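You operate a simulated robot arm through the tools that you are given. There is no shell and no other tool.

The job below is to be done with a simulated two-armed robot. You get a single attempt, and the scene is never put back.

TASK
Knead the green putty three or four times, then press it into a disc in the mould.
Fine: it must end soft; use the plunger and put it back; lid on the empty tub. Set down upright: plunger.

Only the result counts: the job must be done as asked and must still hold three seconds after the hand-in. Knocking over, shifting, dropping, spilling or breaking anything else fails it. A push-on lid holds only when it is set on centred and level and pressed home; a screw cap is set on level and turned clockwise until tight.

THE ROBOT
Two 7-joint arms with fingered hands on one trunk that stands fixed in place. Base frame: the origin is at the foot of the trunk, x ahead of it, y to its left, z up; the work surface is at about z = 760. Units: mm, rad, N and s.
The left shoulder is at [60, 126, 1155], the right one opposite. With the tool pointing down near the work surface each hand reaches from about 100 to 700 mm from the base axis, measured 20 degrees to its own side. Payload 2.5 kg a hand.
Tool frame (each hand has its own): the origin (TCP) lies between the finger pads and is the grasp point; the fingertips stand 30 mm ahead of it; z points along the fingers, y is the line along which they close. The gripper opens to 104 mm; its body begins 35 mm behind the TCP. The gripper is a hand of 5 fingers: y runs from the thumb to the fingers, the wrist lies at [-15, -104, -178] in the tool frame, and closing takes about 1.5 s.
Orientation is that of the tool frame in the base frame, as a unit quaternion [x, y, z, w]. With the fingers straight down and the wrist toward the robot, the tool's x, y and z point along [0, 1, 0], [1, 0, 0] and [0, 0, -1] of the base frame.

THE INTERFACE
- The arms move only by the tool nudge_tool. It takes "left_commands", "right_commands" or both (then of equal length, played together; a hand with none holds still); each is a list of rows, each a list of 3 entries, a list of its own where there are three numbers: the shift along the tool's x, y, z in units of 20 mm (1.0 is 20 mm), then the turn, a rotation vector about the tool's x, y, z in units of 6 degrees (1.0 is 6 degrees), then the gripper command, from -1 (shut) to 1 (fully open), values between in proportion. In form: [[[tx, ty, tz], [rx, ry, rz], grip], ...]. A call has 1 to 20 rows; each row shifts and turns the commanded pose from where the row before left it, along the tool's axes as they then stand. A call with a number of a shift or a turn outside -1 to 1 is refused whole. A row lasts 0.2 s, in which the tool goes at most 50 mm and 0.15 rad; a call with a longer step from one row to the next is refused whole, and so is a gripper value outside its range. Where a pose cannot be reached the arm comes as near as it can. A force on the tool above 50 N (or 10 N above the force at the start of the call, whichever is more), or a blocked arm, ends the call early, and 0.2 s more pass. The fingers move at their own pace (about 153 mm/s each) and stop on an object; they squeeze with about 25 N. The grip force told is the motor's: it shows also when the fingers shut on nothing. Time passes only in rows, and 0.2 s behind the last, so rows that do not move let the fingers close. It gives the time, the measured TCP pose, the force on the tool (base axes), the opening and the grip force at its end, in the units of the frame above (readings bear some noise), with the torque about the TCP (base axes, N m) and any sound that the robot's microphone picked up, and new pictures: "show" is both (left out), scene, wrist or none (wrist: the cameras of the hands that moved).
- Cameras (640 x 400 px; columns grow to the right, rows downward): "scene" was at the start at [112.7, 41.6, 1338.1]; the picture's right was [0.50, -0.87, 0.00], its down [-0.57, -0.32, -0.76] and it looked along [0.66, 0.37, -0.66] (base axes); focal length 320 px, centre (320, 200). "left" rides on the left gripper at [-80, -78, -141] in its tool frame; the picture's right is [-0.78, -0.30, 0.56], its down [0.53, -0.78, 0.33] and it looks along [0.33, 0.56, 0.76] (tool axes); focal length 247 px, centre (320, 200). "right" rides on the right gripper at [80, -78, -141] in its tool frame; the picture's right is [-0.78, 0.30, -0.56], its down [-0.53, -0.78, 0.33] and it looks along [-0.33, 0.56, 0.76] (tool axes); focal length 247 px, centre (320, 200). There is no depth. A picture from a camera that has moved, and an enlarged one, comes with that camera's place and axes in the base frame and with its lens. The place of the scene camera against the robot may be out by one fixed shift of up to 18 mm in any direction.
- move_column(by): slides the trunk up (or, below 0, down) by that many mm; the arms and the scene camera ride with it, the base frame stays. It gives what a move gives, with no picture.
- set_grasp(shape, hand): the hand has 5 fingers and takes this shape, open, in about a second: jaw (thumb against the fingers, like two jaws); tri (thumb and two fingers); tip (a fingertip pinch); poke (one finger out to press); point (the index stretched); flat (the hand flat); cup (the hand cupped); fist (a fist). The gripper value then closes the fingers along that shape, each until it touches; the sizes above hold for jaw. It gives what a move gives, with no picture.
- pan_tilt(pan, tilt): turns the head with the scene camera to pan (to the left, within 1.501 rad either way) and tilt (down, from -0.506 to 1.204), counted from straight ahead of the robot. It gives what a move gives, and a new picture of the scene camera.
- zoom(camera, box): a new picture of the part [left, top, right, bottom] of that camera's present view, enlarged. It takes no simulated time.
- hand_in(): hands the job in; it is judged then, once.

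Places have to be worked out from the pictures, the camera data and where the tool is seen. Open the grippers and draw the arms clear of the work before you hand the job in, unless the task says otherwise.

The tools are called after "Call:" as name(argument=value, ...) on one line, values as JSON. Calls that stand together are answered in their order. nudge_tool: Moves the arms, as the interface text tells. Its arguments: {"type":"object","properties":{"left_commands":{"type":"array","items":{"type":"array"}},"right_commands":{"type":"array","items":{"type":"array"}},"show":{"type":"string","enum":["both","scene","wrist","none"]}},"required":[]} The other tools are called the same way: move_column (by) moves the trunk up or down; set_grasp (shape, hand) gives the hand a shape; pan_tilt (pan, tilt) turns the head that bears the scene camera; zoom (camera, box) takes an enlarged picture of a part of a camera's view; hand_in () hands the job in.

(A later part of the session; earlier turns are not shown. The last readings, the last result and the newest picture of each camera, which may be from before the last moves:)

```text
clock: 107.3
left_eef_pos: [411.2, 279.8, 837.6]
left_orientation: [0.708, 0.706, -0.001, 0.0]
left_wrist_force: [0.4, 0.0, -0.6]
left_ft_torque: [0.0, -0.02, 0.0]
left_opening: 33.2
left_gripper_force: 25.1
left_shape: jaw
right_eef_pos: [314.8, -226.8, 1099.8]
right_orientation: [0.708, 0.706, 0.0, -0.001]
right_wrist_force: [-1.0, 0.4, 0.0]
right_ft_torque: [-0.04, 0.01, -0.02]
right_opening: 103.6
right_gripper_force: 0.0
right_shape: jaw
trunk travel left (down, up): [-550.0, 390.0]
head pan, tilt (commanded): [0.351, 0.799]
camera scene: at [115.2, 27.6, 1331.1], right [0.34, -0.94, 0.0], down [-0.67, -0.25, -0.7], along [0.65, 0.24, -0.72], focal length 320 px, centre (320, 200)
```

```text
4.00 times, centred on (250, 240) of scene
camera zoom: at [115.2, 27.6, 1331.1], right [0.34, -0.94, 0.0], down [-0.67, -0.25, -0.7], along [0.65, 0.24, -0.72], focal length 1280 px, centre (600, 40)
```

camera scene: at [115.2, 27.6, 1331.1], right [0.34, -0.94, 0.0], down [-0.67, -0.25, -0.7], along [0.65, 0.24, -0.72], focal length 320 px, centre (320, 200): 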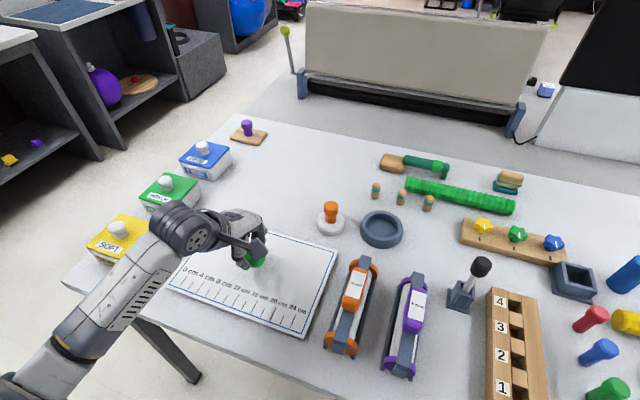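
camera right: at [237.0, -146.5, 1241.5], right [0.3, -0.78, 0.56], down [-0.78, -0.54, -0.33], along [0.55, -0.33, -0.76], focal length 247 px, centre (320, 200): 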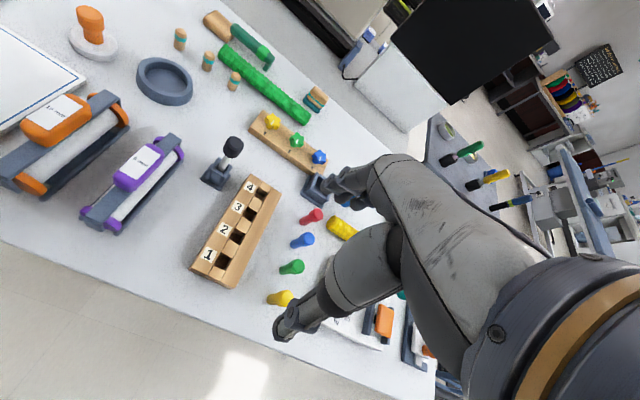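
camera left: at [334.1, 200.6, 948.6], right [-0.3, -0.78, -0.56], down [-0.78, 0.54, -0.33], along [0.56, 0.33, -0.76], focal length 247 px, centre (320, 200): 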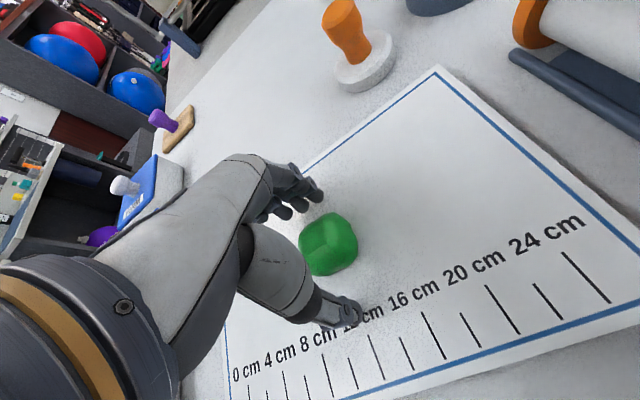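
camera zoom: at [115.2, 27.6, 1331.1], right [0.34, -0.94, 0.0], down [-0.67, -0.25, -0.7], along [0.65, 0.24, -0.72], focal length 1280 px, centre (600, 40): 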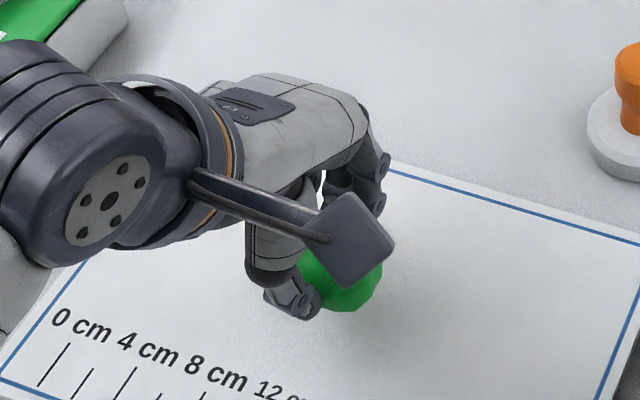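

The putty is firmly held (33.2 mm) and lifts cleanly. I raise it and carry it over toward the mould.

Call:
nudge_tool(left_commands=[[[0, 0, -0.9], [0, 0, 0], -1], [[0, 0, -0.9], [0, 0, 0], -1], [[0, 0, -0.9], [0, 0, 0], -1], [[0, 0, -0.9], [0, 0, 0], -1], [[-0.922, 0.797, 0], [0, 0, 0], -1], [[-0.922, 0.797, 0], [0, 0, 0], -1], [[-0.922, 0.797, 0], [0, 0, 0], -1], [[-0.922, 0.797, 0], [0, 0, 0], -1], [[-0.922, 0.797, 0], [0, 0, 0], -1], [[-0.922, 0.797, 0], [0, 0, 0], -1], [[-0.922, 0.797, 0], [0, 0, 0], -1], [[-0.922, 0.797, 0], [0, 0, 0], -1], [[-0.922, 0.797, 0], [0, 0, 0], -1], [[-0.922, 0.797, 0], [0, 0, 0], -1], [[-0.922, 0.797, 0], [0, 0, 0], -1], [[-0.922, 0.797, 0], [0, 0, 0], -1], [[0, 0, 0], [0, 0, 0], -1]])

Call:
zoom(camera="left", box=[240, 130, 460, 350])

Call:
zoom(camera="scene", box=[320, 140, 460, 260])

```text
clock: 110.9
left_eef_pos: [602.4, 58.8, 907.5]
left_orientation: [0.709, 0.706, 0.0, 0.0]
left_wrist_force: [-0.3, -0.1, -0.4]
left_ft_torque: [-0.02, -0.05, 0.03]
left_opening: 33.1
left_gripper_force: 24.9
left_shape: jaw
right_eef_pos: [315.9, -226.6, 1098.5]
right_orientation: [0.707, 0.707, -0.001, 0.0]
right_wrist_force: [-0.4, -0.3, 0.5]
right_ft_torque: [0.01, 0.03, 0.02]
right_opening: 103.8
right_gripper_force: 0.1
right_shape: jaw
trunk travel left (down, up): [-550.0, 390.0]
head pan, tilt (commanded): [0.351, 0.799]
camera scene: at [115.2, 27.5, 1331.1], right [0.34, -0.94, 0.0], down [-0.67, -0.25, -0.7], along [0.65, 0.24, -0.72], focal length 320 px, centre (320, 200)
camera left: at [524.6, -20.6, 1049.1], right [-0.3, -0.77, -0.56], down [-0.77, 0.54, -0.33], along [0.56, 0.33, -0.76], focal length 247 px, centre (320, 200)
```

scene: 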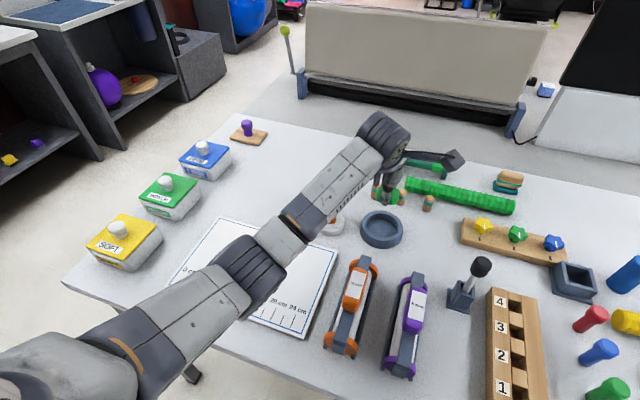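
left: 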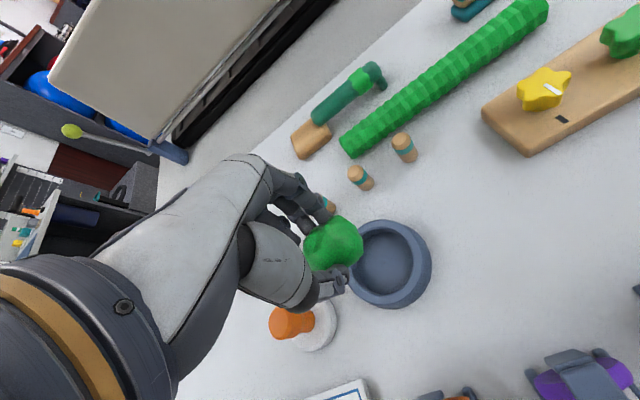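

```text
1.82 times, centred on (350, 240) of left
camera zoom: at [524.6, -20.6, 1049.1], right [-0.3, -0.77, -0.56], down [-0.77, 0.54, -0.33], along [0.56, 0.33, -0.76], focal length 449 px, centre (266, 127)
```

zoom: 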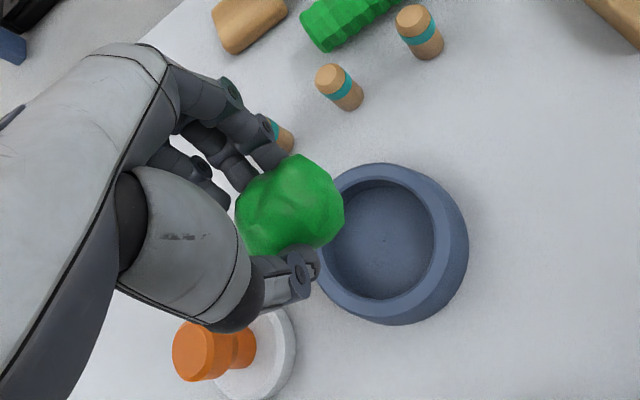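

```text
3.33 times, centred on (390, 200) of scene
camera zoom: at [115.2, 27.5, 1331.1], right [0.34, -0.94, 0.0], down [-0.67, -0.25, -0.7], along [0.65, 0.24, -0.72], focal length 1066 px, centre (87, 200)
```

zoom: 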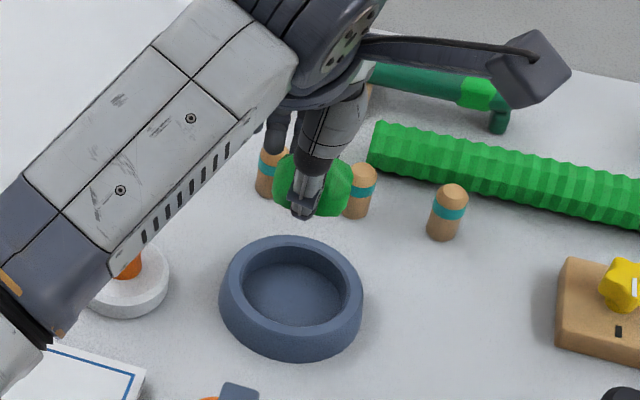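

The putty hangs right over the mould centre (604, 55). I lower it slowly toward the rim.

Call:
nudge_tool(left_commands=[[[0, 0, 0.9], [0, 0, 0], -1], [[0, 0, 0.9], [0, 0, 0], -1], [[0, 0, 0.9], [0, 0, 0], -1], [[0, 0, 0.7], [0, 0, 0], -1], [[0, 0, 0.3], [0, 0, 0], -1], [[0, 0, 0], [0, 0, 0], -1]])

Call:
zoom(camera="left", box=[240, 130, 460, 350])

Call:
zoom(camera="scene", box=[330, 170, 430, 260])

```text
clock: 112.3
left_eef_pos: [601.2, 59.1, 835.1]
left_orientation: [0.708, 0.706, 0.0, 0.0]
left_wrist_force: [-0.2, -0.1, -0.5]
left_ft_torque: [0.03, -0.02, 0.01]
left_opening: 33.3
left_gripper_force: 24.3
left_shape: jaw
right_eef_pos: [315.2, -226.8, 1099.4]
right_orientation: [0.707, 0.707, 0.0, -0.001]
right_wrist_force: [0.2, -0.2, -0.2]
right_ft_torque: [-0.02, 0.0, 0.0]
right_opening: 103.4
right_gripper_force: 0.1
right_shape: jaw
trunk travel left (down, up): [-550.0, 390.0]
head pan, tilt (commanded): [0.351, 0.799]
camera scene: at [115.2, 27.5, 1331.1], right [0.34, -0.94, 0.0], down [-0.67, -0.25, -0.7], along [0.65, 0.24, -0.72], focal length 320 px, centre (320, 200)
camera left: at [524.5, -20.9, 975.4], right [-0.3, -0.78, -0.56], down [-0.77, 0.54, -0.33], along [0.56, 0.33, -0.76], focal length 247 px, centre (320, 200)
```

scene: 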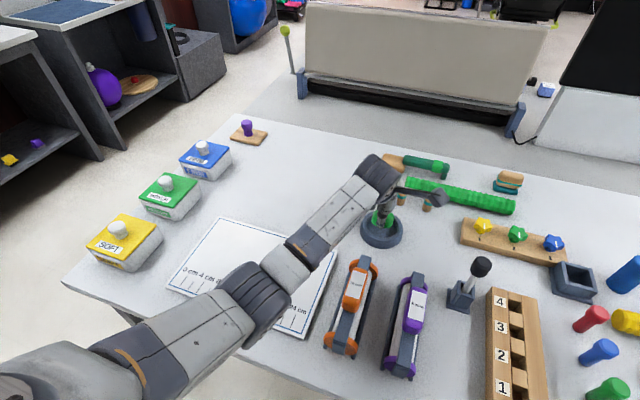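
left: 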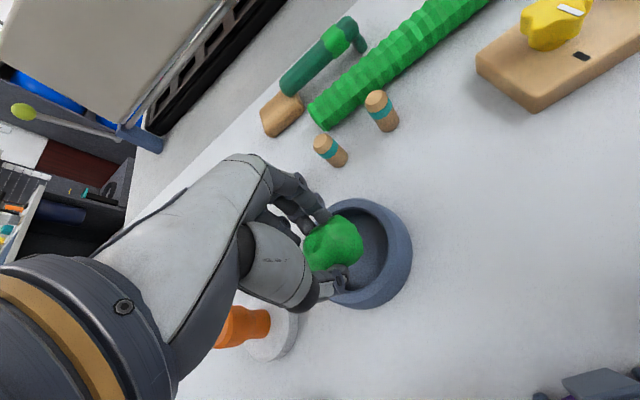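

```text
1.82 times, centred on (350, 240) of left
camera zoom: at [524.5, -20.9, 975.4], right [-0.3, -0.78, -0.56], down [-0.77, 0.54, -0.33], along [0.56, 0.33, -0.76], focal length 449 px, centre (266, 127)
```

zoom: 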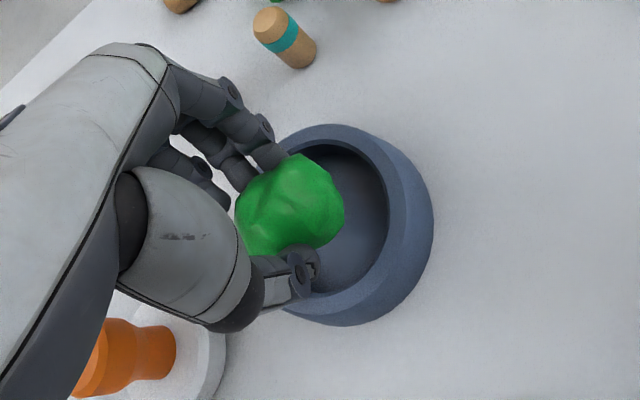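

```text
4.44 times, centred on (380, 215) of scene
camera zoom: at [115.2, 27.5, 1331.1], right [0.34, -0.94, 0.0], down [-0.67, -0.25, -0.7], along [0.65, 0.24, -0.72], focal length 1422 px, centre (53, 133)
```

zoom: 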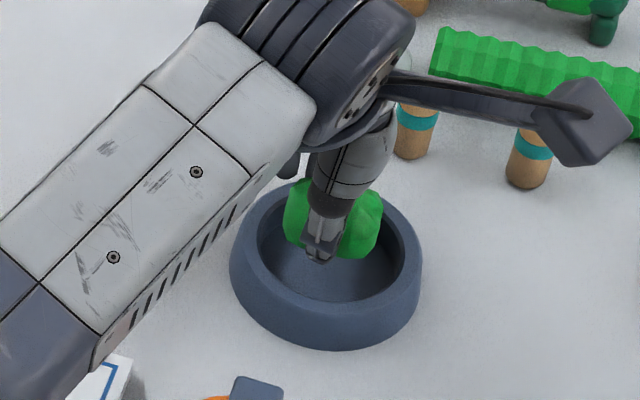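

The putty is inside the mould's outline. I lower the last few millimetres, watching the force.

Call:
nudge_tool(left_commands=[[[0, 0, 0.15], [0, 0, 0], -1], [[0, 0, 0.15], [0, 0, 0], -1], [[0, 0, 0.1], [0, 0, 0], -1], [[0, 0, 0], [0, 0, 0], -1]], show="none")

Call:
zoom(camera="left", box=[240, 130, 460, 350])

Call:
zoom(camera="scene", box=[330, 170, 430, 260])

```text
clock: 113.3
left_eef_pos: [599.9, 59.7, 826.1]
left_orientation: [0.708, 0.706, 0.0, 0.0]
left_wrist_force: [0.4, -0.4, -0.7]
left_ft_torque: [-0.01, -0.03, 0.02]
left_opening: 33.3
left_gripper_force: 24.7
left_shape: jaw
right_eef_pos: [315.5, -225.9, 1099.1]
right_orientation: [0.707, 0.707, -0.001, -0.001]
right_wrist_force: [-0.8, 0.4, 0.3]
right_ft_torque: [-0.01, -0.01, 0.01]
right_opening: 103.7
right_gripper_force: 0.0
right_shape: jaw
trunk travel left (down, up): [-550.0, 390.0]
head pan, tilt (commanded): [0.351, 0.799]
```

```text
1.82 times, centred on (350, 240) of left
camera zoom: at [524.2, -20.6, 967.1], right [-0.3, -0.78, -0.56], down [-0.78, 0.54, -0.33], along [0.56, 0.33, -0.76], focal length 449 px, centre (266, 127)
```

zoom: 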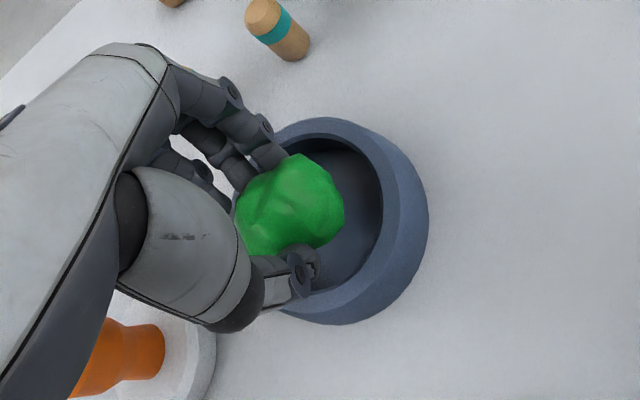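

```text
4.44 times, centred on (380, 215) of scene
camera zoom: at [115.2, 27.5, 1331.1], right [0.34, -0.94, 0.0], down [-0.67, -0.25, -0.7], along [0.65, 0.24, -0.72], focal length 1422 px, centre (53, 133)
```

zoom: 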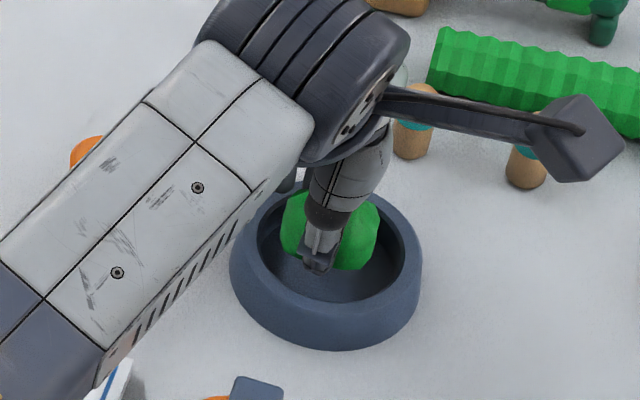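

No contact yet, and the putty is centred over the mould floor with the fingertips just above the rim. I open gradually to let it settle in.

Call:
nudge_tool(left_commands=[[[0, 0, 0], [0, 0, 0], -0.3], [[0, 0, 0], [0, 0, 0], -0.2], [[0, 0, 0], [0, 0, 0], -0.1], [[0, 0, 0], [0, 0, 0], 0.2], [[0, 0, 0], [0, 0, 0], 0.5], [[0, 0, 0], [0, 0, 0], 0.5], [[0, 0, -0.3], [0, 0, 0], 0.5], [[0, 0, -0.6], [0, 0, 0], 0.5], [[0, 0, -0.9], [0, 0, 0], 0.5], [[0, 0, -0.9], [0, 0, 0], 0.5], [[0, 0, 0], [0, 0, 0], 0.5]])

Call:
zoom(camera="left", box=[260, 150, 480, 350])

Call:
zoom(camera="scene", box=[310, 180, 430, 260])

```text
clock: 115.7
left_eef_pos: [600.9, 58.2, 880.6]
left_orientation: [0.708, 0.706, 0.0, 0.001]
left_wrist_force: [0.2, -0.1, -0.6]
left_ft_torque: [0.01, 0.05, 0.02]
left_opening: 77.8
left_gripper_force: 0.0
left_shape: jaw
right_eef_pos: [315.3, -226.7, 1100.2]
right_orientation: [0.707, 0.707, -0.001, -0.001]
right_wrist_force: [0.4, -0.3, 0.3]
right_ft_torque: [0.01, 0.04, 0.05]
right_opening: 103.5
right_gripper_force: 0.0
right_shape: jaw
trunk travel left (down, up): [-550.0, 390.0]
head pan, tilt (commanded): [0.351, 0.799]
camera scene: at [115.2, 27.5, 1331.1], right [0.34, -0.94, 0.0], down [-0.67, -0.25, -0.7], along [0.65, 0.24, -0.72], focal length 320 px, centre (320, 200)
camera left: at [524.1, -20.6, 1021.5], right [-0.3, -0.78, -0.56], down [-0.78, 0.54, -0.33], along [0.56, 0.33, -0.76], focal length 247 px, centre (320, 200)
```

scene: 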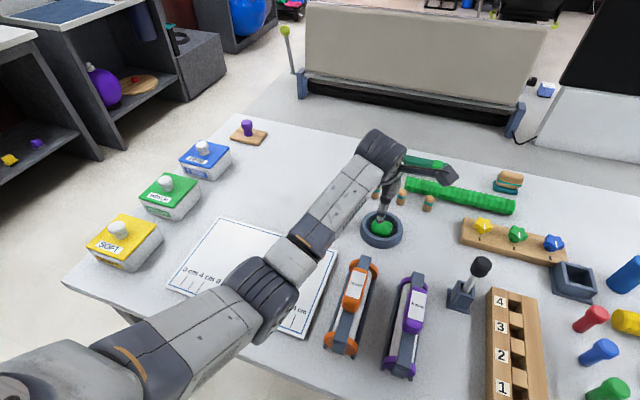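
left: 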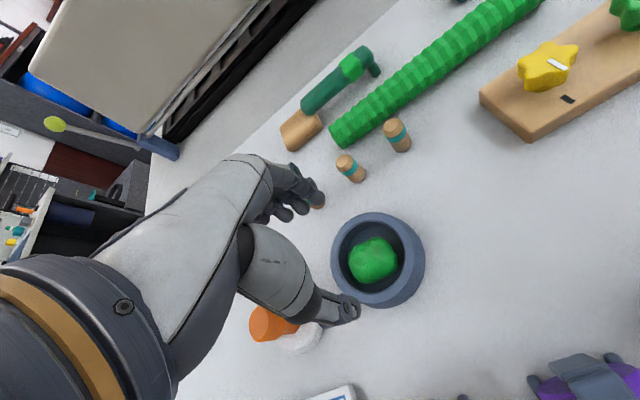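

```text
2.00 times, centred on (370, 250) of left
camera zoom: at [524.1, -20.6, 1021.5], right [-0.3, -0.78, -0.56], down [-0.78, 0.54, -0.33], along [0.56, 0.33, -0.76], focal length 494 px, centre (220, 100)
```

zoom: 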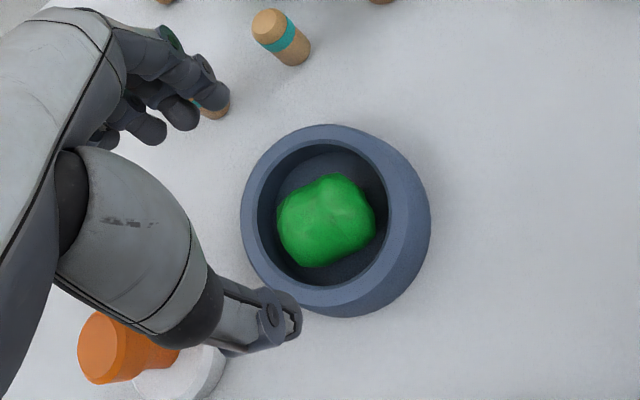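

```text
5.00 times, centred on (370, 220) of scene
camera zoom: at [115.2, 27.5, 1331.1], right [0.34, -0.94, 0.0], down [-0.67, -0.25, -0.7], along [0.65, 0.24, -0.72], focal length 1599 px, centre (70, 100)
```

zoom: 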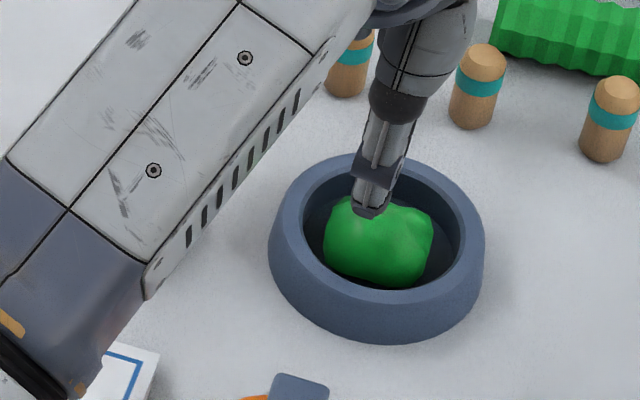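

The putty sits in the mould, well centred. I rise, set the three-finger grasp, and go above the plunger.

Call:
nudge_tool(left_commands=[[[0, 0, -0.9], [0, 0, 0], 0.6], [[0, 0, -0.9], [0, 0, 0], 0.8], [[0, 0, -0.9], [0, 0, 0], 1], [[0, 0, -0.8], [0, 0, 0], 1], [[0.93, -0.15, 0], [0, 0, 0], 1], [[0.93, -0.15, 0], [0, 0, 0], 1], [[0.93, -0.15, 0], [0, 0, 0], 1], [[0.93, -0.15, 0], [0, 0, 0], 1], [[0.93, -0.15, 0], [0, 0, 0], 1], [[0.93, -0.15, 0], [0, 0, 0], 1], [[0, 0, 0], [0, 0, 0], 1]], show="none")

Call:
set_grasp(shape="tri", hand="left")

Call:
nudge_tool(left_commands=[[[0, 0, 0], [0, 0, 0], 1]])

Call:
zoom(camera="left", box=[280, 170, 480, 350])

```text
clock: 118.1
left_eef_pos: [583.5, 171.1, 950.1]
left_orientation: [0.709, 0.706, 0.0, 0.0]
left_wrist_force: [-0.9, -1.1, 0.4]
left_ft_torque: [0.01, 0.03, -0.03]
left_opening: 103.2
left_gripper_force: 0.1
left_shape: jaw
right_eef_pos: [315.4, -226.3, 1100.0]
right_orientation: [0.707, 0.707, -0.001, -0.001]
right_wrist_force: [0.6, -0.3, -0.6]
right_ft_torque: [-0.02, 0.01, -0.01]
right_opening: 103.6
right_gripper_force: 0.1
right_shape: jaw
trunk travel left (down, up): [-550.0, 390.0]
head pan, tilt (commanded): [0.351, 0.799]
```

```text
clock: 119.0
left_eef_pos: [583.7, 171.4, 950.1]
left_orientation: [0.708, 0.706, 0.0, 0.0]
left_wrist_force: [1.0, 0.0, 0.6]
left_ft_torque: [-0.04, -0.01, -0.01]
left_opening: 103.5
left_gripper_force: 0.1
left_shape: tri
right_eef_pos: [315.6, -226.4, 1099.8]
right_orientation: [0.707, 0.707, 0.0, 0.0]
right_wrist_force: [0.5, -0.6, -0.5]
right_ft_torque: [-0.02, -0.06, 0.03]
right_opening: 103.7
right_gripper_force: 0.1
right_shape: jaw
trunk travel left (down, up): [-550.0, 390.0]
head pan, tilt (commanded): [0.351, 0.799]
```

```text
clock: 119.4
left_eef_pos: [583.9, 170.5, 949.4]
left_orientation: [0.708, 0.706, 0.0, 0.001]
left_wrist_force: [0.1, -0.9, 0.6]
left_ft_torque: [0.01, -0.02, 0.03]
left_opening: 103.3
left_gripper_force: 0.0
left_shape: tri
right_eef_pos: [314.6, -226.5, 1099.9]
right_orientation: [0.707, 0.707, 0.0, -0.001]
right_wrist_force: [0.7, 0.2, -0.7]
right_ft_torque: [-0.03, 0.01, 0.01]
right_opening: 103.8
right_gripper_force: 0.0
right_shape: jaw
trunk travel left (down, up): [-550.0, 390.0]
head pan, tilt (commanded): [0.351, 0.799]
camera scene: at [115.2, 27.5, 1331.1], right [0.34, -0.94, 0.0], down [-0.67, -0.25, -0.7], along [0.65, 0.24, -0.72], focal length 320 px, centre (320, 200)
camera left: at [506.3, 91.3, 1091.0], right [-0.3, -0.78, -0.56], down [-0.78, 0.54, -0.33], along [0.56, 0.33, -0.76], focal length 247 px, centre (320, 200)
```

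scene: 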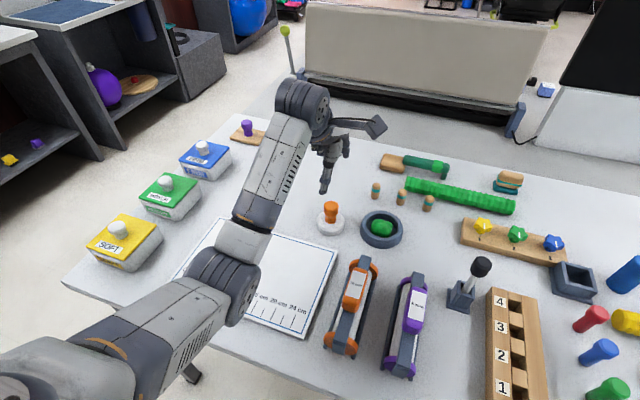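
left: 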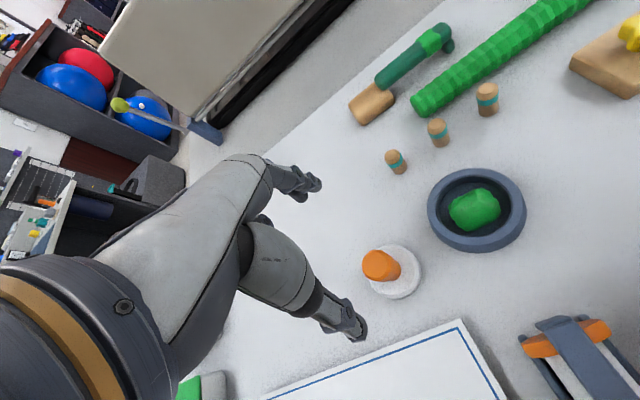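

```text
2.22 times, centred on (380, 260) of left
camera zoom: at [506.3, 91.3, 1091.0], right [-0.3, -0.78, -0.56], down [-0.78, 0.54, -0.33], along [0.56, 0.33, -0.76], focal length 549 px, centre (187, 67)
```

zoom: 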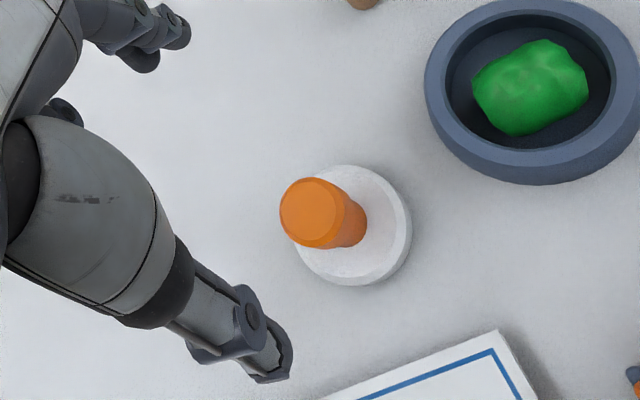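

The plunger's axis is at about (583.5, 171), right under the TCP. I lower the open fingers around its knob.

Call:
nudge_tool(left_commands=[[[0, 0, 0.9], [0, 0, 0], 1], [[0, 0, 0.9], [0, 0, 0], 1], [[0, 0, 0.9], [0, 0, 0], 1], [[0, 0, 0.9], [0, 0, 0], 1], [[0, 0, 0.9], [0, 0, 0], 1], [[0, 0, 0.9], [0, 0, 0], 1], [[0, 0, 0.9], [0, 0, 0], 1], [[0, 0, 0.4], [0, 0, 0], 1], [[0, 0, 0], [0, 0, 0], 1]])

Call:
zoom(camera="left", box=[220, 150, 420, 350])

Call:
zoom(camera="scene", box=[280, 150, 400, 250])

```text
clock: 121.4
left_eef_pos: [583.1, 170.4, 815.7]
left_orientation: [0.709, 0.706, 0.0, 0.0]
left_wrist_force: [-1.8, 0.9, 0.3]
left_ft_torque: [0.0, -0.02, -0.02]
left_opening: 103.9
left_gripper_force: 0.0
left_shape: tri
right_eef_pos: [315.9, -226.0, 1099.6]
right_orientation: [0.707, 0.707, 0.0, -0.001]
right_wrist_force: [0.2, -0.3, 0.4]
right_ft_torque: [-0.01, 0.02, 0.0]
right_opening: 103.9
right_gripper_force: 0.0
right_shape: jaw
trunk travel left (down, up): [-550.0, 390.0]
head pan, tilt (commanded): [0.351, 0.799]
camera scene: at [115.2, 27.5, 1331.1], right [0.34, -0.94, 0.0], down [-0.67, -0.25, -0.7], along [0.65, 0.24, -0.72], focal length 320 px, centre (320, 200)
camera left: at [506.0, 91.3, 957.3], right [-0.3, -0.78, -0.56], down [-0.77, 0.54, -0.33], along [0.56, 0.33, -0.76], focal length 247 px, centre (320, 200)
```

scene: 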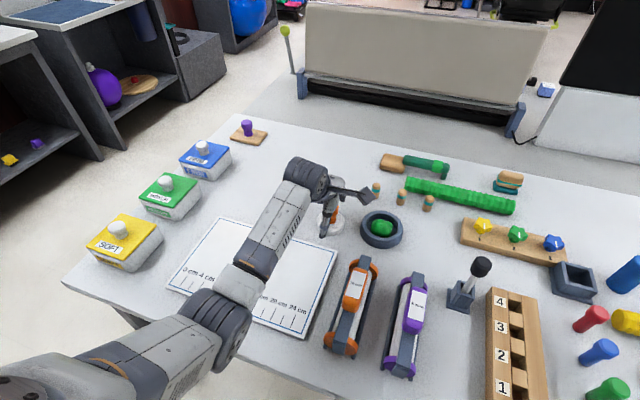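
left: 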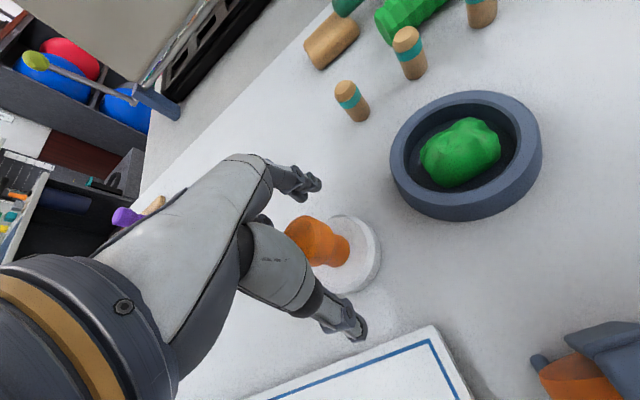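

```text
2.00 times, centred on (320, 250) of left
camera zoom: at [506.0, 91.3, 957.3], right [-0.3, -0.78, -0.56], down [-0.77, 0.54, -0.33], along [0.56, 0.33, -0.76], focal length 494 px, centre (320, 100)
```

zoom: 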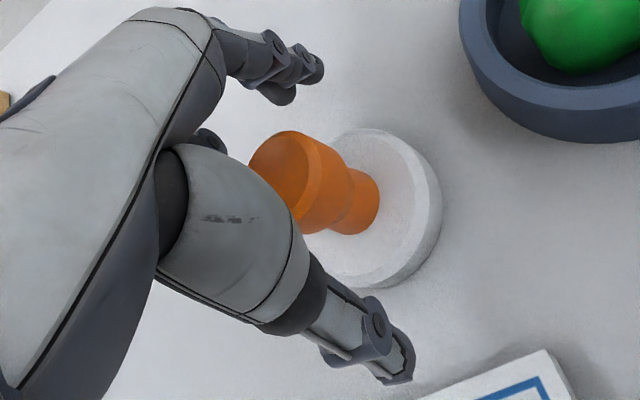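

```text
4.00 times, centred on (340, 200) of scene
camera zoom: at [115.2, 27.5, 1331.1], right [0.34, -0.94, 0.0], down [-0.67, -0.25, -0.7], along [0.65, 0.24, -0.72], focal length 1280 px, centre (240, 200)
```

zoom: 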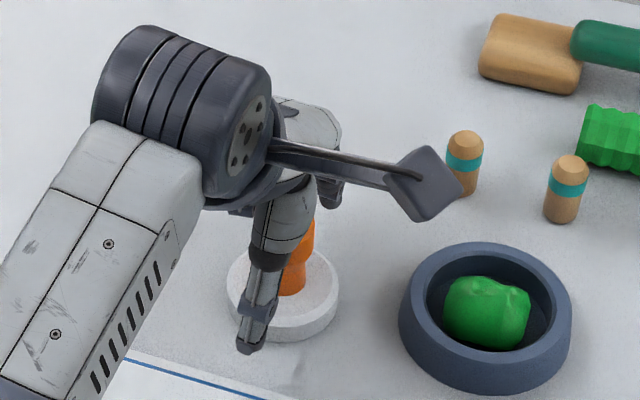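

The fingers are around the knob with no contact. I close on it.

Call:
nudge_tool(left_commands=[[[0, 0, 0], [0, 0, 0], 0.3], [[0, 0, 0], [0, 0, 0], -0.2], [[0, 0, 0], [0, 0, 0], -0.4], [[0, 0, 0], [0, 0, 0], -1], [[0, 0, 0], [0, 0, 0], -1], [[0, 0, 0], [0, 0, 0], -1], [[0, 0, 0], [0, 0, 0], -1]], show="none")

Call:
zoom(camera="left", box=[220, 150, 420, 350])

Call:
zoom(camera="scene", box=[280, 150, 400, 250])

```text
clock: 123.0
left_eef_pos: [582.0, 171.9, 816.8]
left_orientation: [0.708, 0.706, 0.0, -0.001]
left_wrist_force: [0.0, -0.2, 0.2]
left_ft_torque: [-0.01, -0.01, -0.02]
left_opening: 23.2
left_gripper_force: 25.8
left_shape: tri
right_eef_pos: [315.2, -226.7, 1099.1]
right_orientation: [0.707, 0.707, -0.001, -0.001]
right_wrist_force: [0.1, 0.2, 0.0]
right_ft_torque: [0.03, 0.0, -0.01]
right_opening: 103.7
right_gripper_force: 0.0
right_shape: jaw
trunk travel left (down, up): [-550.0, 390.0]
head pan, tilt (commanded): [0.351, 0.799]
```

```text
2.00 times, centred on (320, 250) of left
camera zoom: at [506.1, 91.5, 957.5], right [-0.3, -0.78, -0.56], down [-0.78, 0.54, -0.33], along [0.56, 0.33, -0.76], focal length 494 px, centre (320, 100)
```

zoom: 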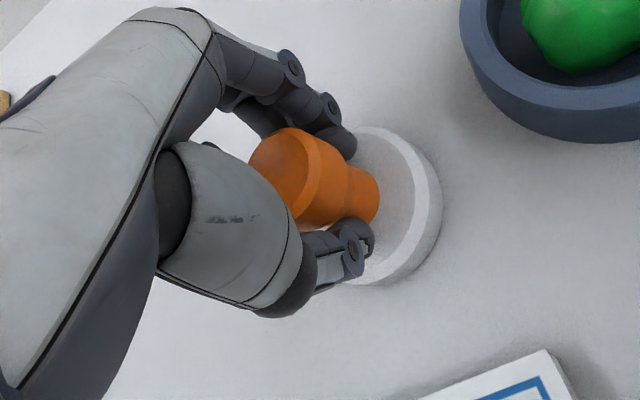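

```text
4.00 times, centred on (340, 200) of scene
camera zoom: at [115.2, 27.5, 1331.1], right [0.34, -0.94, 0.0], down [-0.67, -0.25, -0.7], along [0.65, 0.24, -0.72], focal length 1280 px, centre (240, 200)
```

zoom: 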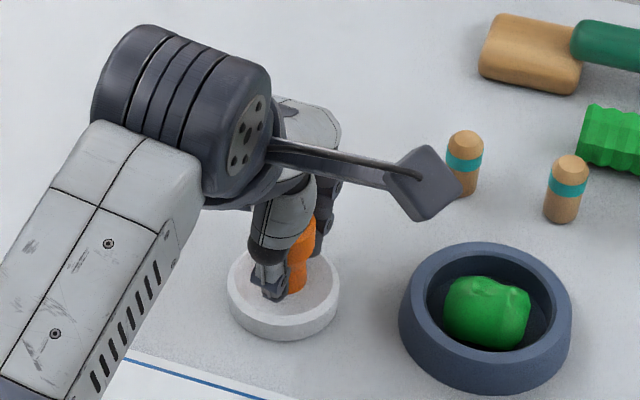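

The neck is gripped (23.2 mm, 25 N) at TCP (583, 171, 816) — this is the spot to return it to. I lift it and check that it hangs straight.

Call:
nudge_tool(left_commands=[[[0, 0, -0.25], [0, 0, 0], -1], [[0, 0, -0.6], [0, 0, 0], -1], [[0, 0, -0.9], [0, 0, 0], -1], [[0, 0, -0.9], [0, 0, 0], -1], [[0, 0, -0.9], [0, 0, 0], -1], [[0, 0, -0.65], [0, 0, 0], -1], [[0, 0, 0], [0, 0, 0], -1]])

Call:
zoom(camera="left", box=[220, 150, 420, 350])

Call:
zoom(camera="scene", box=[280, 130, 400, 250])

```text
clock: 124.6
left_eef_pos: [583.3, 172.6, 900.3]
left_orientation: [0.708, 0.706, 0.0, 0.0]
left_wrist_force: [1.4, 0.5, -1.8]
left_ft_torque: [0.0, 0.03, 0.01]
left_opening: 23.2
left_gripper_force: 24.7
left_shape: tri
right_eef_pos: [315.6, -226.6, 1099.3]
right_orientation: [0.707, 0.707, -0.001, -0.001]
right_wrist_force: [-1.1, 0.6, -0.2]
right_ft_torque: [0.01, 0.02, -0.02]
right_opening: 103.6
right_gripper_force: 0.1
right_shape: jaw
trunk travel left (down, up): [-550.0, 390.0]
head pan, tilt (commanded): [0.351, 0.799]
camera scene: at [115.3, 27.6, 1331.1], right [0.34, -0.94, 0.0], down [-0.67, -0.25, -0.7], along [0.65, 0.24, -0.72], focal length 320 px, centre (320, 200)
camera left: at [506.1, 91.0, 1041.6], right [-0.3, -0.78, -0.56], down [-0.78, 0.54, -0.33], along [0.56, 0.33, -0.76], focal length 247 px, centre (320, 200)
```

scene: 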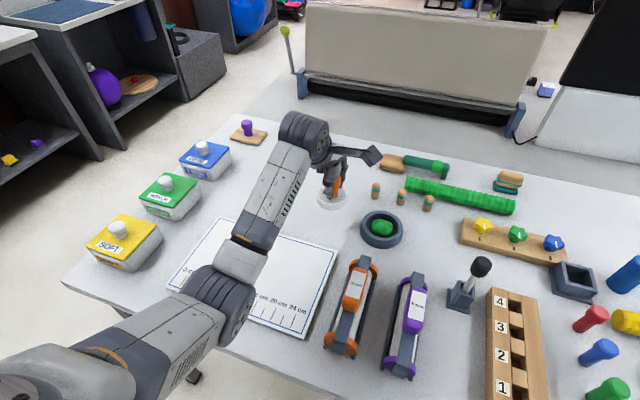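
left: 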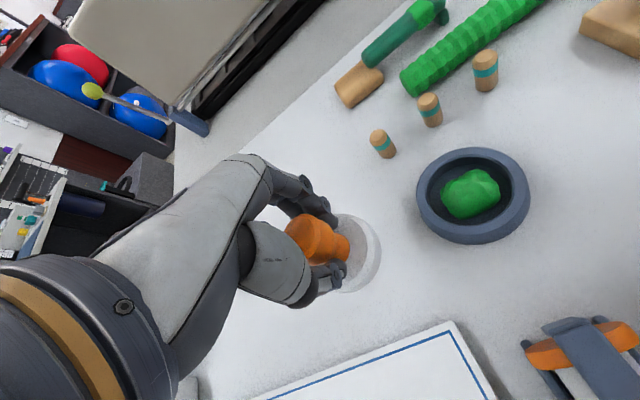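

```text
2.00 times, centred on (320, 250) of left
camera zoom: at [506.1, 91.0, 1041.6], right [-0.3, -0.78, -0.56], down [-0.78, 0.54, -0.33], along [0.56, 0.33, -0.76], focal length 494 px, centre (320, 100)
```

zoom: 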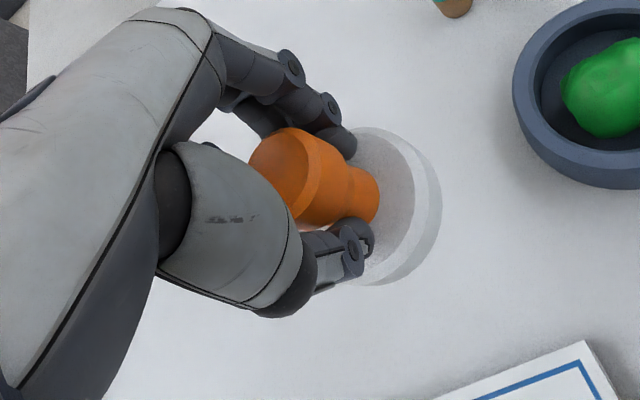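

```text
3.33 times, centred on (340, 190) of scene
camera zoom: at [115.3, 27.6, 1331.1], right [0.34, -0.94, 0.0], down [-0.67, -0.25, -0.7], along [0.65, 0.24, -0.72], focal length 1066 px, centre (253, 233)
```

zoom: 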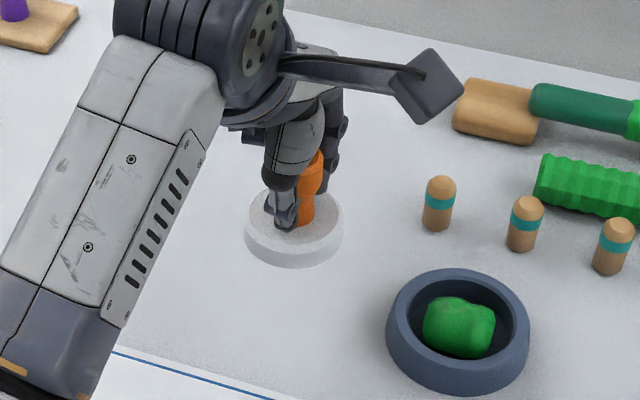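

The plunger hangs straight. I measure the mould's centre again from this view before moving over it.

Call:
zoom(camera="left", box=[400, 130, 550, 260])

Call:
zoom(camera="scene", box=[345, 195, 425, 260])

```text
3.08 times, centred on (475, 195) of left
camera zoom: at [506.1, 91.0, 1041.6], right [-0.3, -0.78, -0.56], down [-0.78, 0.54, -0.33], along [0.56, 0.33, -0.76], focal length 760 px, centre (-157, 215)
```

zoom: 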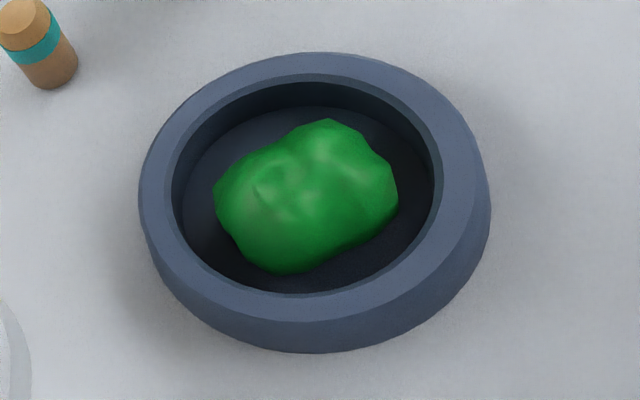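

```text
6.15 times, centred on (385, 228) of scene
camera zoom: at [115.3, 27.6, 1331.1], right [0.34, -0.94, 0.0], down [-0.67, -0.25, -0.7], along [0.65, 0.24, -0.72], focal length 1968 px, centre (-80, 31)
```

zoom: 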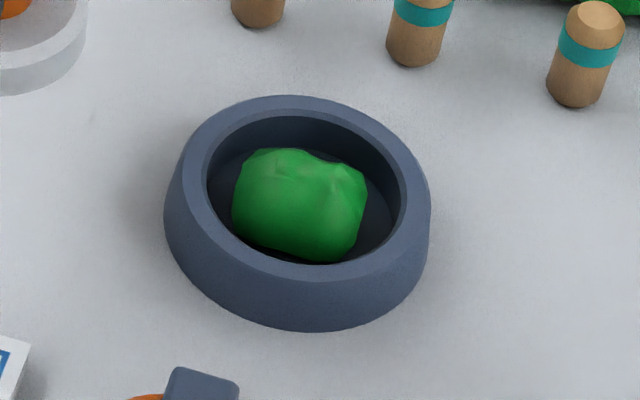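

The mould centre is about (603.5, 55) with an inner diameter near 72 mm. I move the plunger over it, keeping it about 30 mm above the putty.

Call:
nudge_tool(left_commands=[[[-0.7, 0.1, 0], [0, 0, 0], -1], [[-0.95, 0.16, 0], [0, 0, 0], -1], [[-0.95, 0.16, 0], [0, 0, 0], -1], [[-0.95, 0.16, 0], [0, 0, 0], -1], [[-0.95, 0.16, 0], [0, 0, 0], -1], [[-0.95, 0.16, 0], [0, 0, 0], -1], [[-0.4, 0.1, 0], [0, 0, 0], -1], [[0, 0, 0], [0, 0, 0], -1], [[0, 0, 0], [0, 0, 0], -1]])

Call:
zoom(camera="left", box=[240, 150, 460, 350])

Call:
zoom(camera="scene", box=[330, 150, 430, 250])

```text
clock: 126.6
left_eef_pos: [603.9, 53.2, 899.7]
left_orientation: [0.708, 0.706, 0.001, 0.0]
left_wrist_force: [0.7, 0.4, -1.0]
left_ft_torque: [0.04, 0.01, 0.03]
left_opening: 23.4
left_gripper_force: 25.1
left_shape: tri
right_eef_pos: [316.1, -225.3, 1099.4]
right_orientation: [0.707, 0.707, -0.001, -0.001]
right_wrist_force: [0.2, 1.2, -0.7]
right_ft_torque: [0.0, -0.02, 0.02]
right_opening: 103.6
right_gripper_force: 0.1
right_shape: jaw
trunk travel left (down, up): [-550.0, 390.0]
head pan, tilt (commanded): [0.351, 0.799]
camera scene: at [115.3, 27.5, 1331.1], right [0.34, -0.94, 0.0], down [-0.67, -0.25, -0.7], along [0.65, 0.24, -0.72], focal length 320 px, centre (320, 200)
camera left: at [526.8, -25.4, 1042.2], right [-0.3, -0.78, -0.56], down [-0.78, 0.54, -0.33], along [0.56, 0.33, -0.76], focal length 247 px, centre (320, 200)
```

scene: 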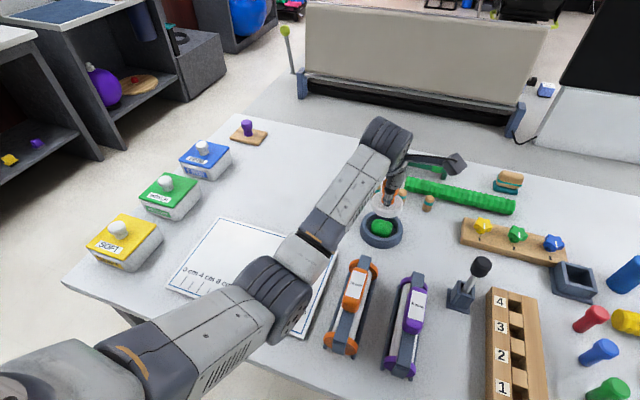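
left: 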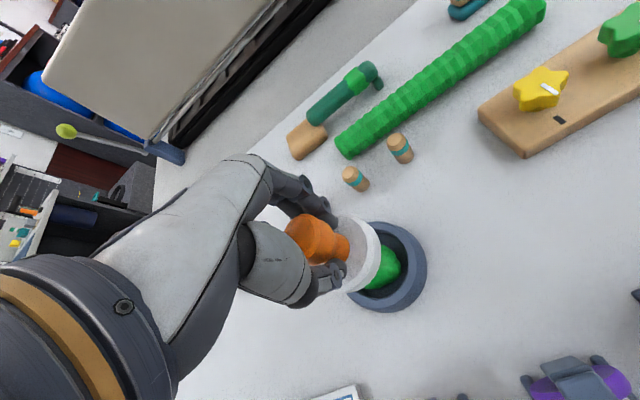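

```text
2.00 times, centred on (350, 250) of left
camera zoom: at [526.8, -25.4, 1042.2], right [-0.3, -0.78, -0.56], down [-0.78, 0.54, -0.33], along [0.56, 0.33, -0.76], focal length 494 px, centre (260, 100)
```

zoom: 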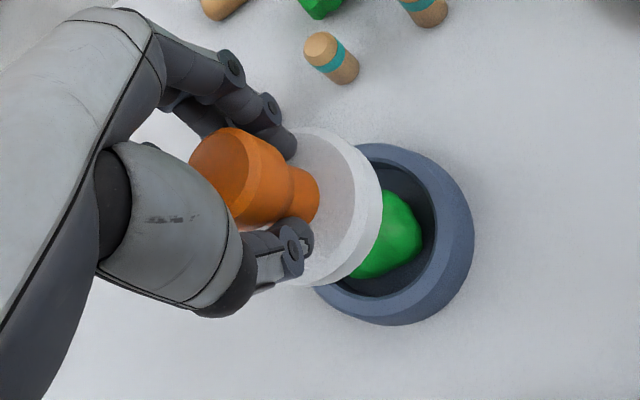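

```text
4.00 times, centred on (380, 200) of scene
camera zoom: at [115.3, 27.5, 1331.1], right [0.34, -0.94, 0.0], down [-0.67, -0.25, -0.7], along [0.65, 0.24, -0.72], focal length 1280 px, centre (80, 200)
```

zoom: 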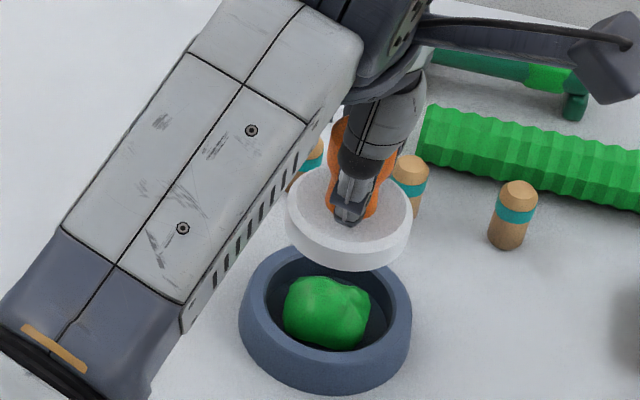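

The disc is over the mould opening within about 1 mm. I lower it to just touch the putty.

Call:
nudge_tool(left_commands=[[[0.04, 0, 0.5], [0, 0, 0], -1], [[0, 0, 0.5], [0, 0, 0], -1], [[0, 0, 0.4], [0, 0, 0], -1], [[0, 0, 0.2], [0, 0, 0], -1], [[0, 0, 0], [0, 0, 0], -1]], show="none")

Call:
zoom(camera="scene", box=[330, 160, 430, 260])

Call:
zoom(camera="left", box=[240, 150, 460, 350])

```text
clock: 127.8
left_eef_pos: [602.6, 55.0, 868.3]
left_orientation: [0.708, 0.706, 0.0, 0.0]
left_wrist_force: [0.0, 0.7, -0.7]
left_ft_torque: [0.05, 0.01, 0.01]
left_opening: 23.0
left_gripper_force: 24.5
left_shape: tri
right_eef_pos: [314.6, -226.1, 1100.2]
right_orientation: [0.707, 0.707, -0.001, -0.001]
right_wrist_force: [0.6, 0.1, -0.2]
right_ft_torque: [0.05, -0.02, -0.01]
right_opening: 103.6
right_gripper_force: 0.0
right_shape: jaw
trunk travel left (down, up): [-550.0, 390.0]
head pan, tilt (commanded): [0.351, 0.799]
```

```text
4.00 times, centred on (380, 210) of scene
camera zoom: at [115.3, 27.5, 1331.1], right [0.34, -0.94, 0.0], down [-0.67, -0.25, -0.7], along [0.65, 0.24, -0.72], focal length 1280 px, centre (80, 160)
```

zoom: 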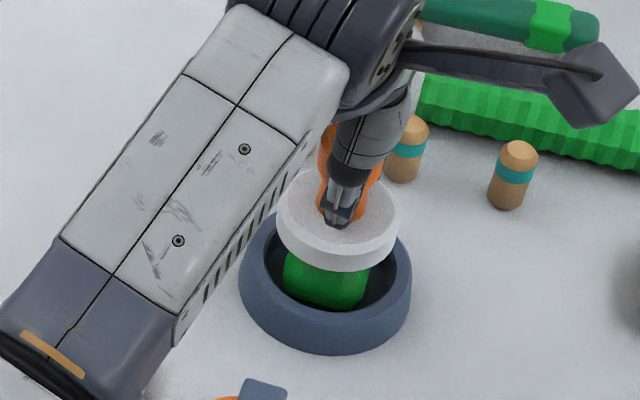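

```text
2.00 times, centred on (350, 250) of left
camera zoom: at [526.3, -24.8, 1009.6], right [-0.3, -0.78, -0.56], down [-0.78, 0.54, -0.33], along [0.56, 0.33, -0.76], focal length 494 px, centre (260, 100)
```

zoom: 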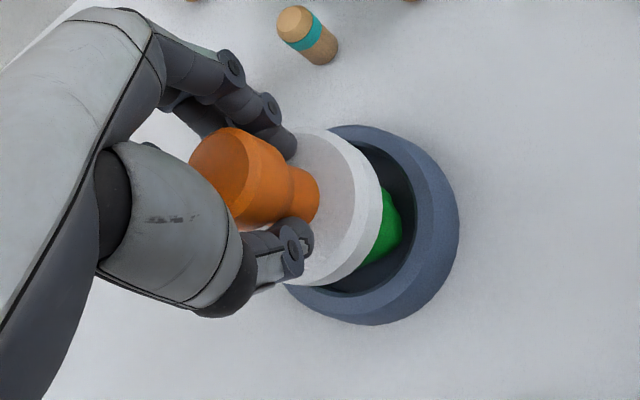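

Not yet touching; the alignment is still good. I continue down in small steps and start pressing.

Call:
nudge_tool(left_commands=[[[0, 0, 0.2], [0, 0, 0], -1], [[0, 0, 0.2], [0, 0, 0], -1], [[0, 0, 0.1], [0, 0, 0], -1], [[0, 0, 0], [0, 0, 0], -1]], show="none")

Call:
nudge_tool(left_commands=[[[0, 0, 0.15], [0, 0, 0], -1], [[0, 0, 0.15], [0, 0, 0], -1], [[0, 0, 0], [0, 0, 0], -1]], show="none")

Call:
zoom(camera="scene", box=[330, 160, 430, 260])

```text
clock: 128.8
left_eef_pos: [603.3, 54.6, 857.9]
left_orientation: [0.708, 0.706, 0.001, 0.001]
left_wrist_force: [0.1, 0.1, -0.8]
left_ft_torque: [-0.04, 0.0, -0.03]
left_opening: 23.0
left_gripper_force: 24.9
left_shape: tri
right_eef_pos: [315.3, -226.5, 1099.0]
right_orientation: [0.707, 0.707, 0.0, 0.0]
right_wrist_force: [0.5, -0.7, 0.0]
right_ft_torque: [0.0, -0.01, -0.02]
right_opening: 103.7
right_gripper_force: 0.1
right_shape: jaw
trunk travel left (down, up): [-550.0, 390.0]
head pan, tilt (commanded): [0.351, 0.799]
```

```text
clock: 129.6
left_eef_pos: [602.9, 55.2, 853.6]
left_orientation: [0.708, 0.707, 0.001, 0.001]
left_wrist_force: [-1.2, 1.0, 4.2]
left_ft_torque: [-0.01, -0.02, 0.02]
left_opening: 23.5
left_gripper_force: 24.8
left_shape: tri
right_eef_pos: [313.9, -226.1, 1100.2]
right_orientation: [0.708, 0.707, -0.002, -0.001]
right_wrist_force: [0.0, -0.7, 0.1]
right_ft_torque: [-0.04, -0.03, -0.01]
right_opening: 103.7
right_gripper_force: 0.0
right_shape: jaw
trunk travel left (down, up): [-550.0, 390.0]
head pan, tilt (commanded): [0.351, 0.799]
```

```text
4.00 times, centred on (380, 210) of scene
camera zoom: at [114.6, 27.5, 1331.3], right [0.34, -0.94, 0.0], down [-0.67, -0.25, -0.7], along [0.66, 0.24, -0.72], focal length 1280 px, centre (80, 160)
```

zoom: 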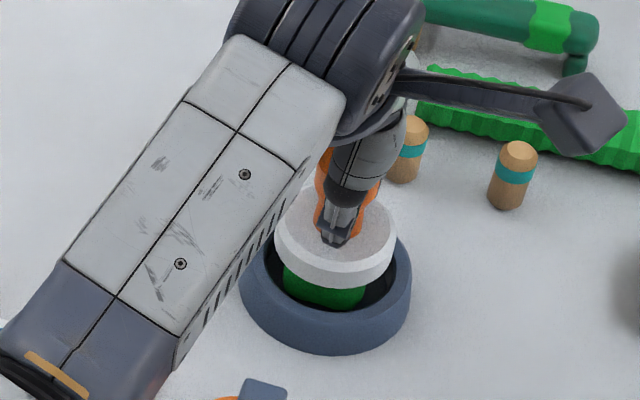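

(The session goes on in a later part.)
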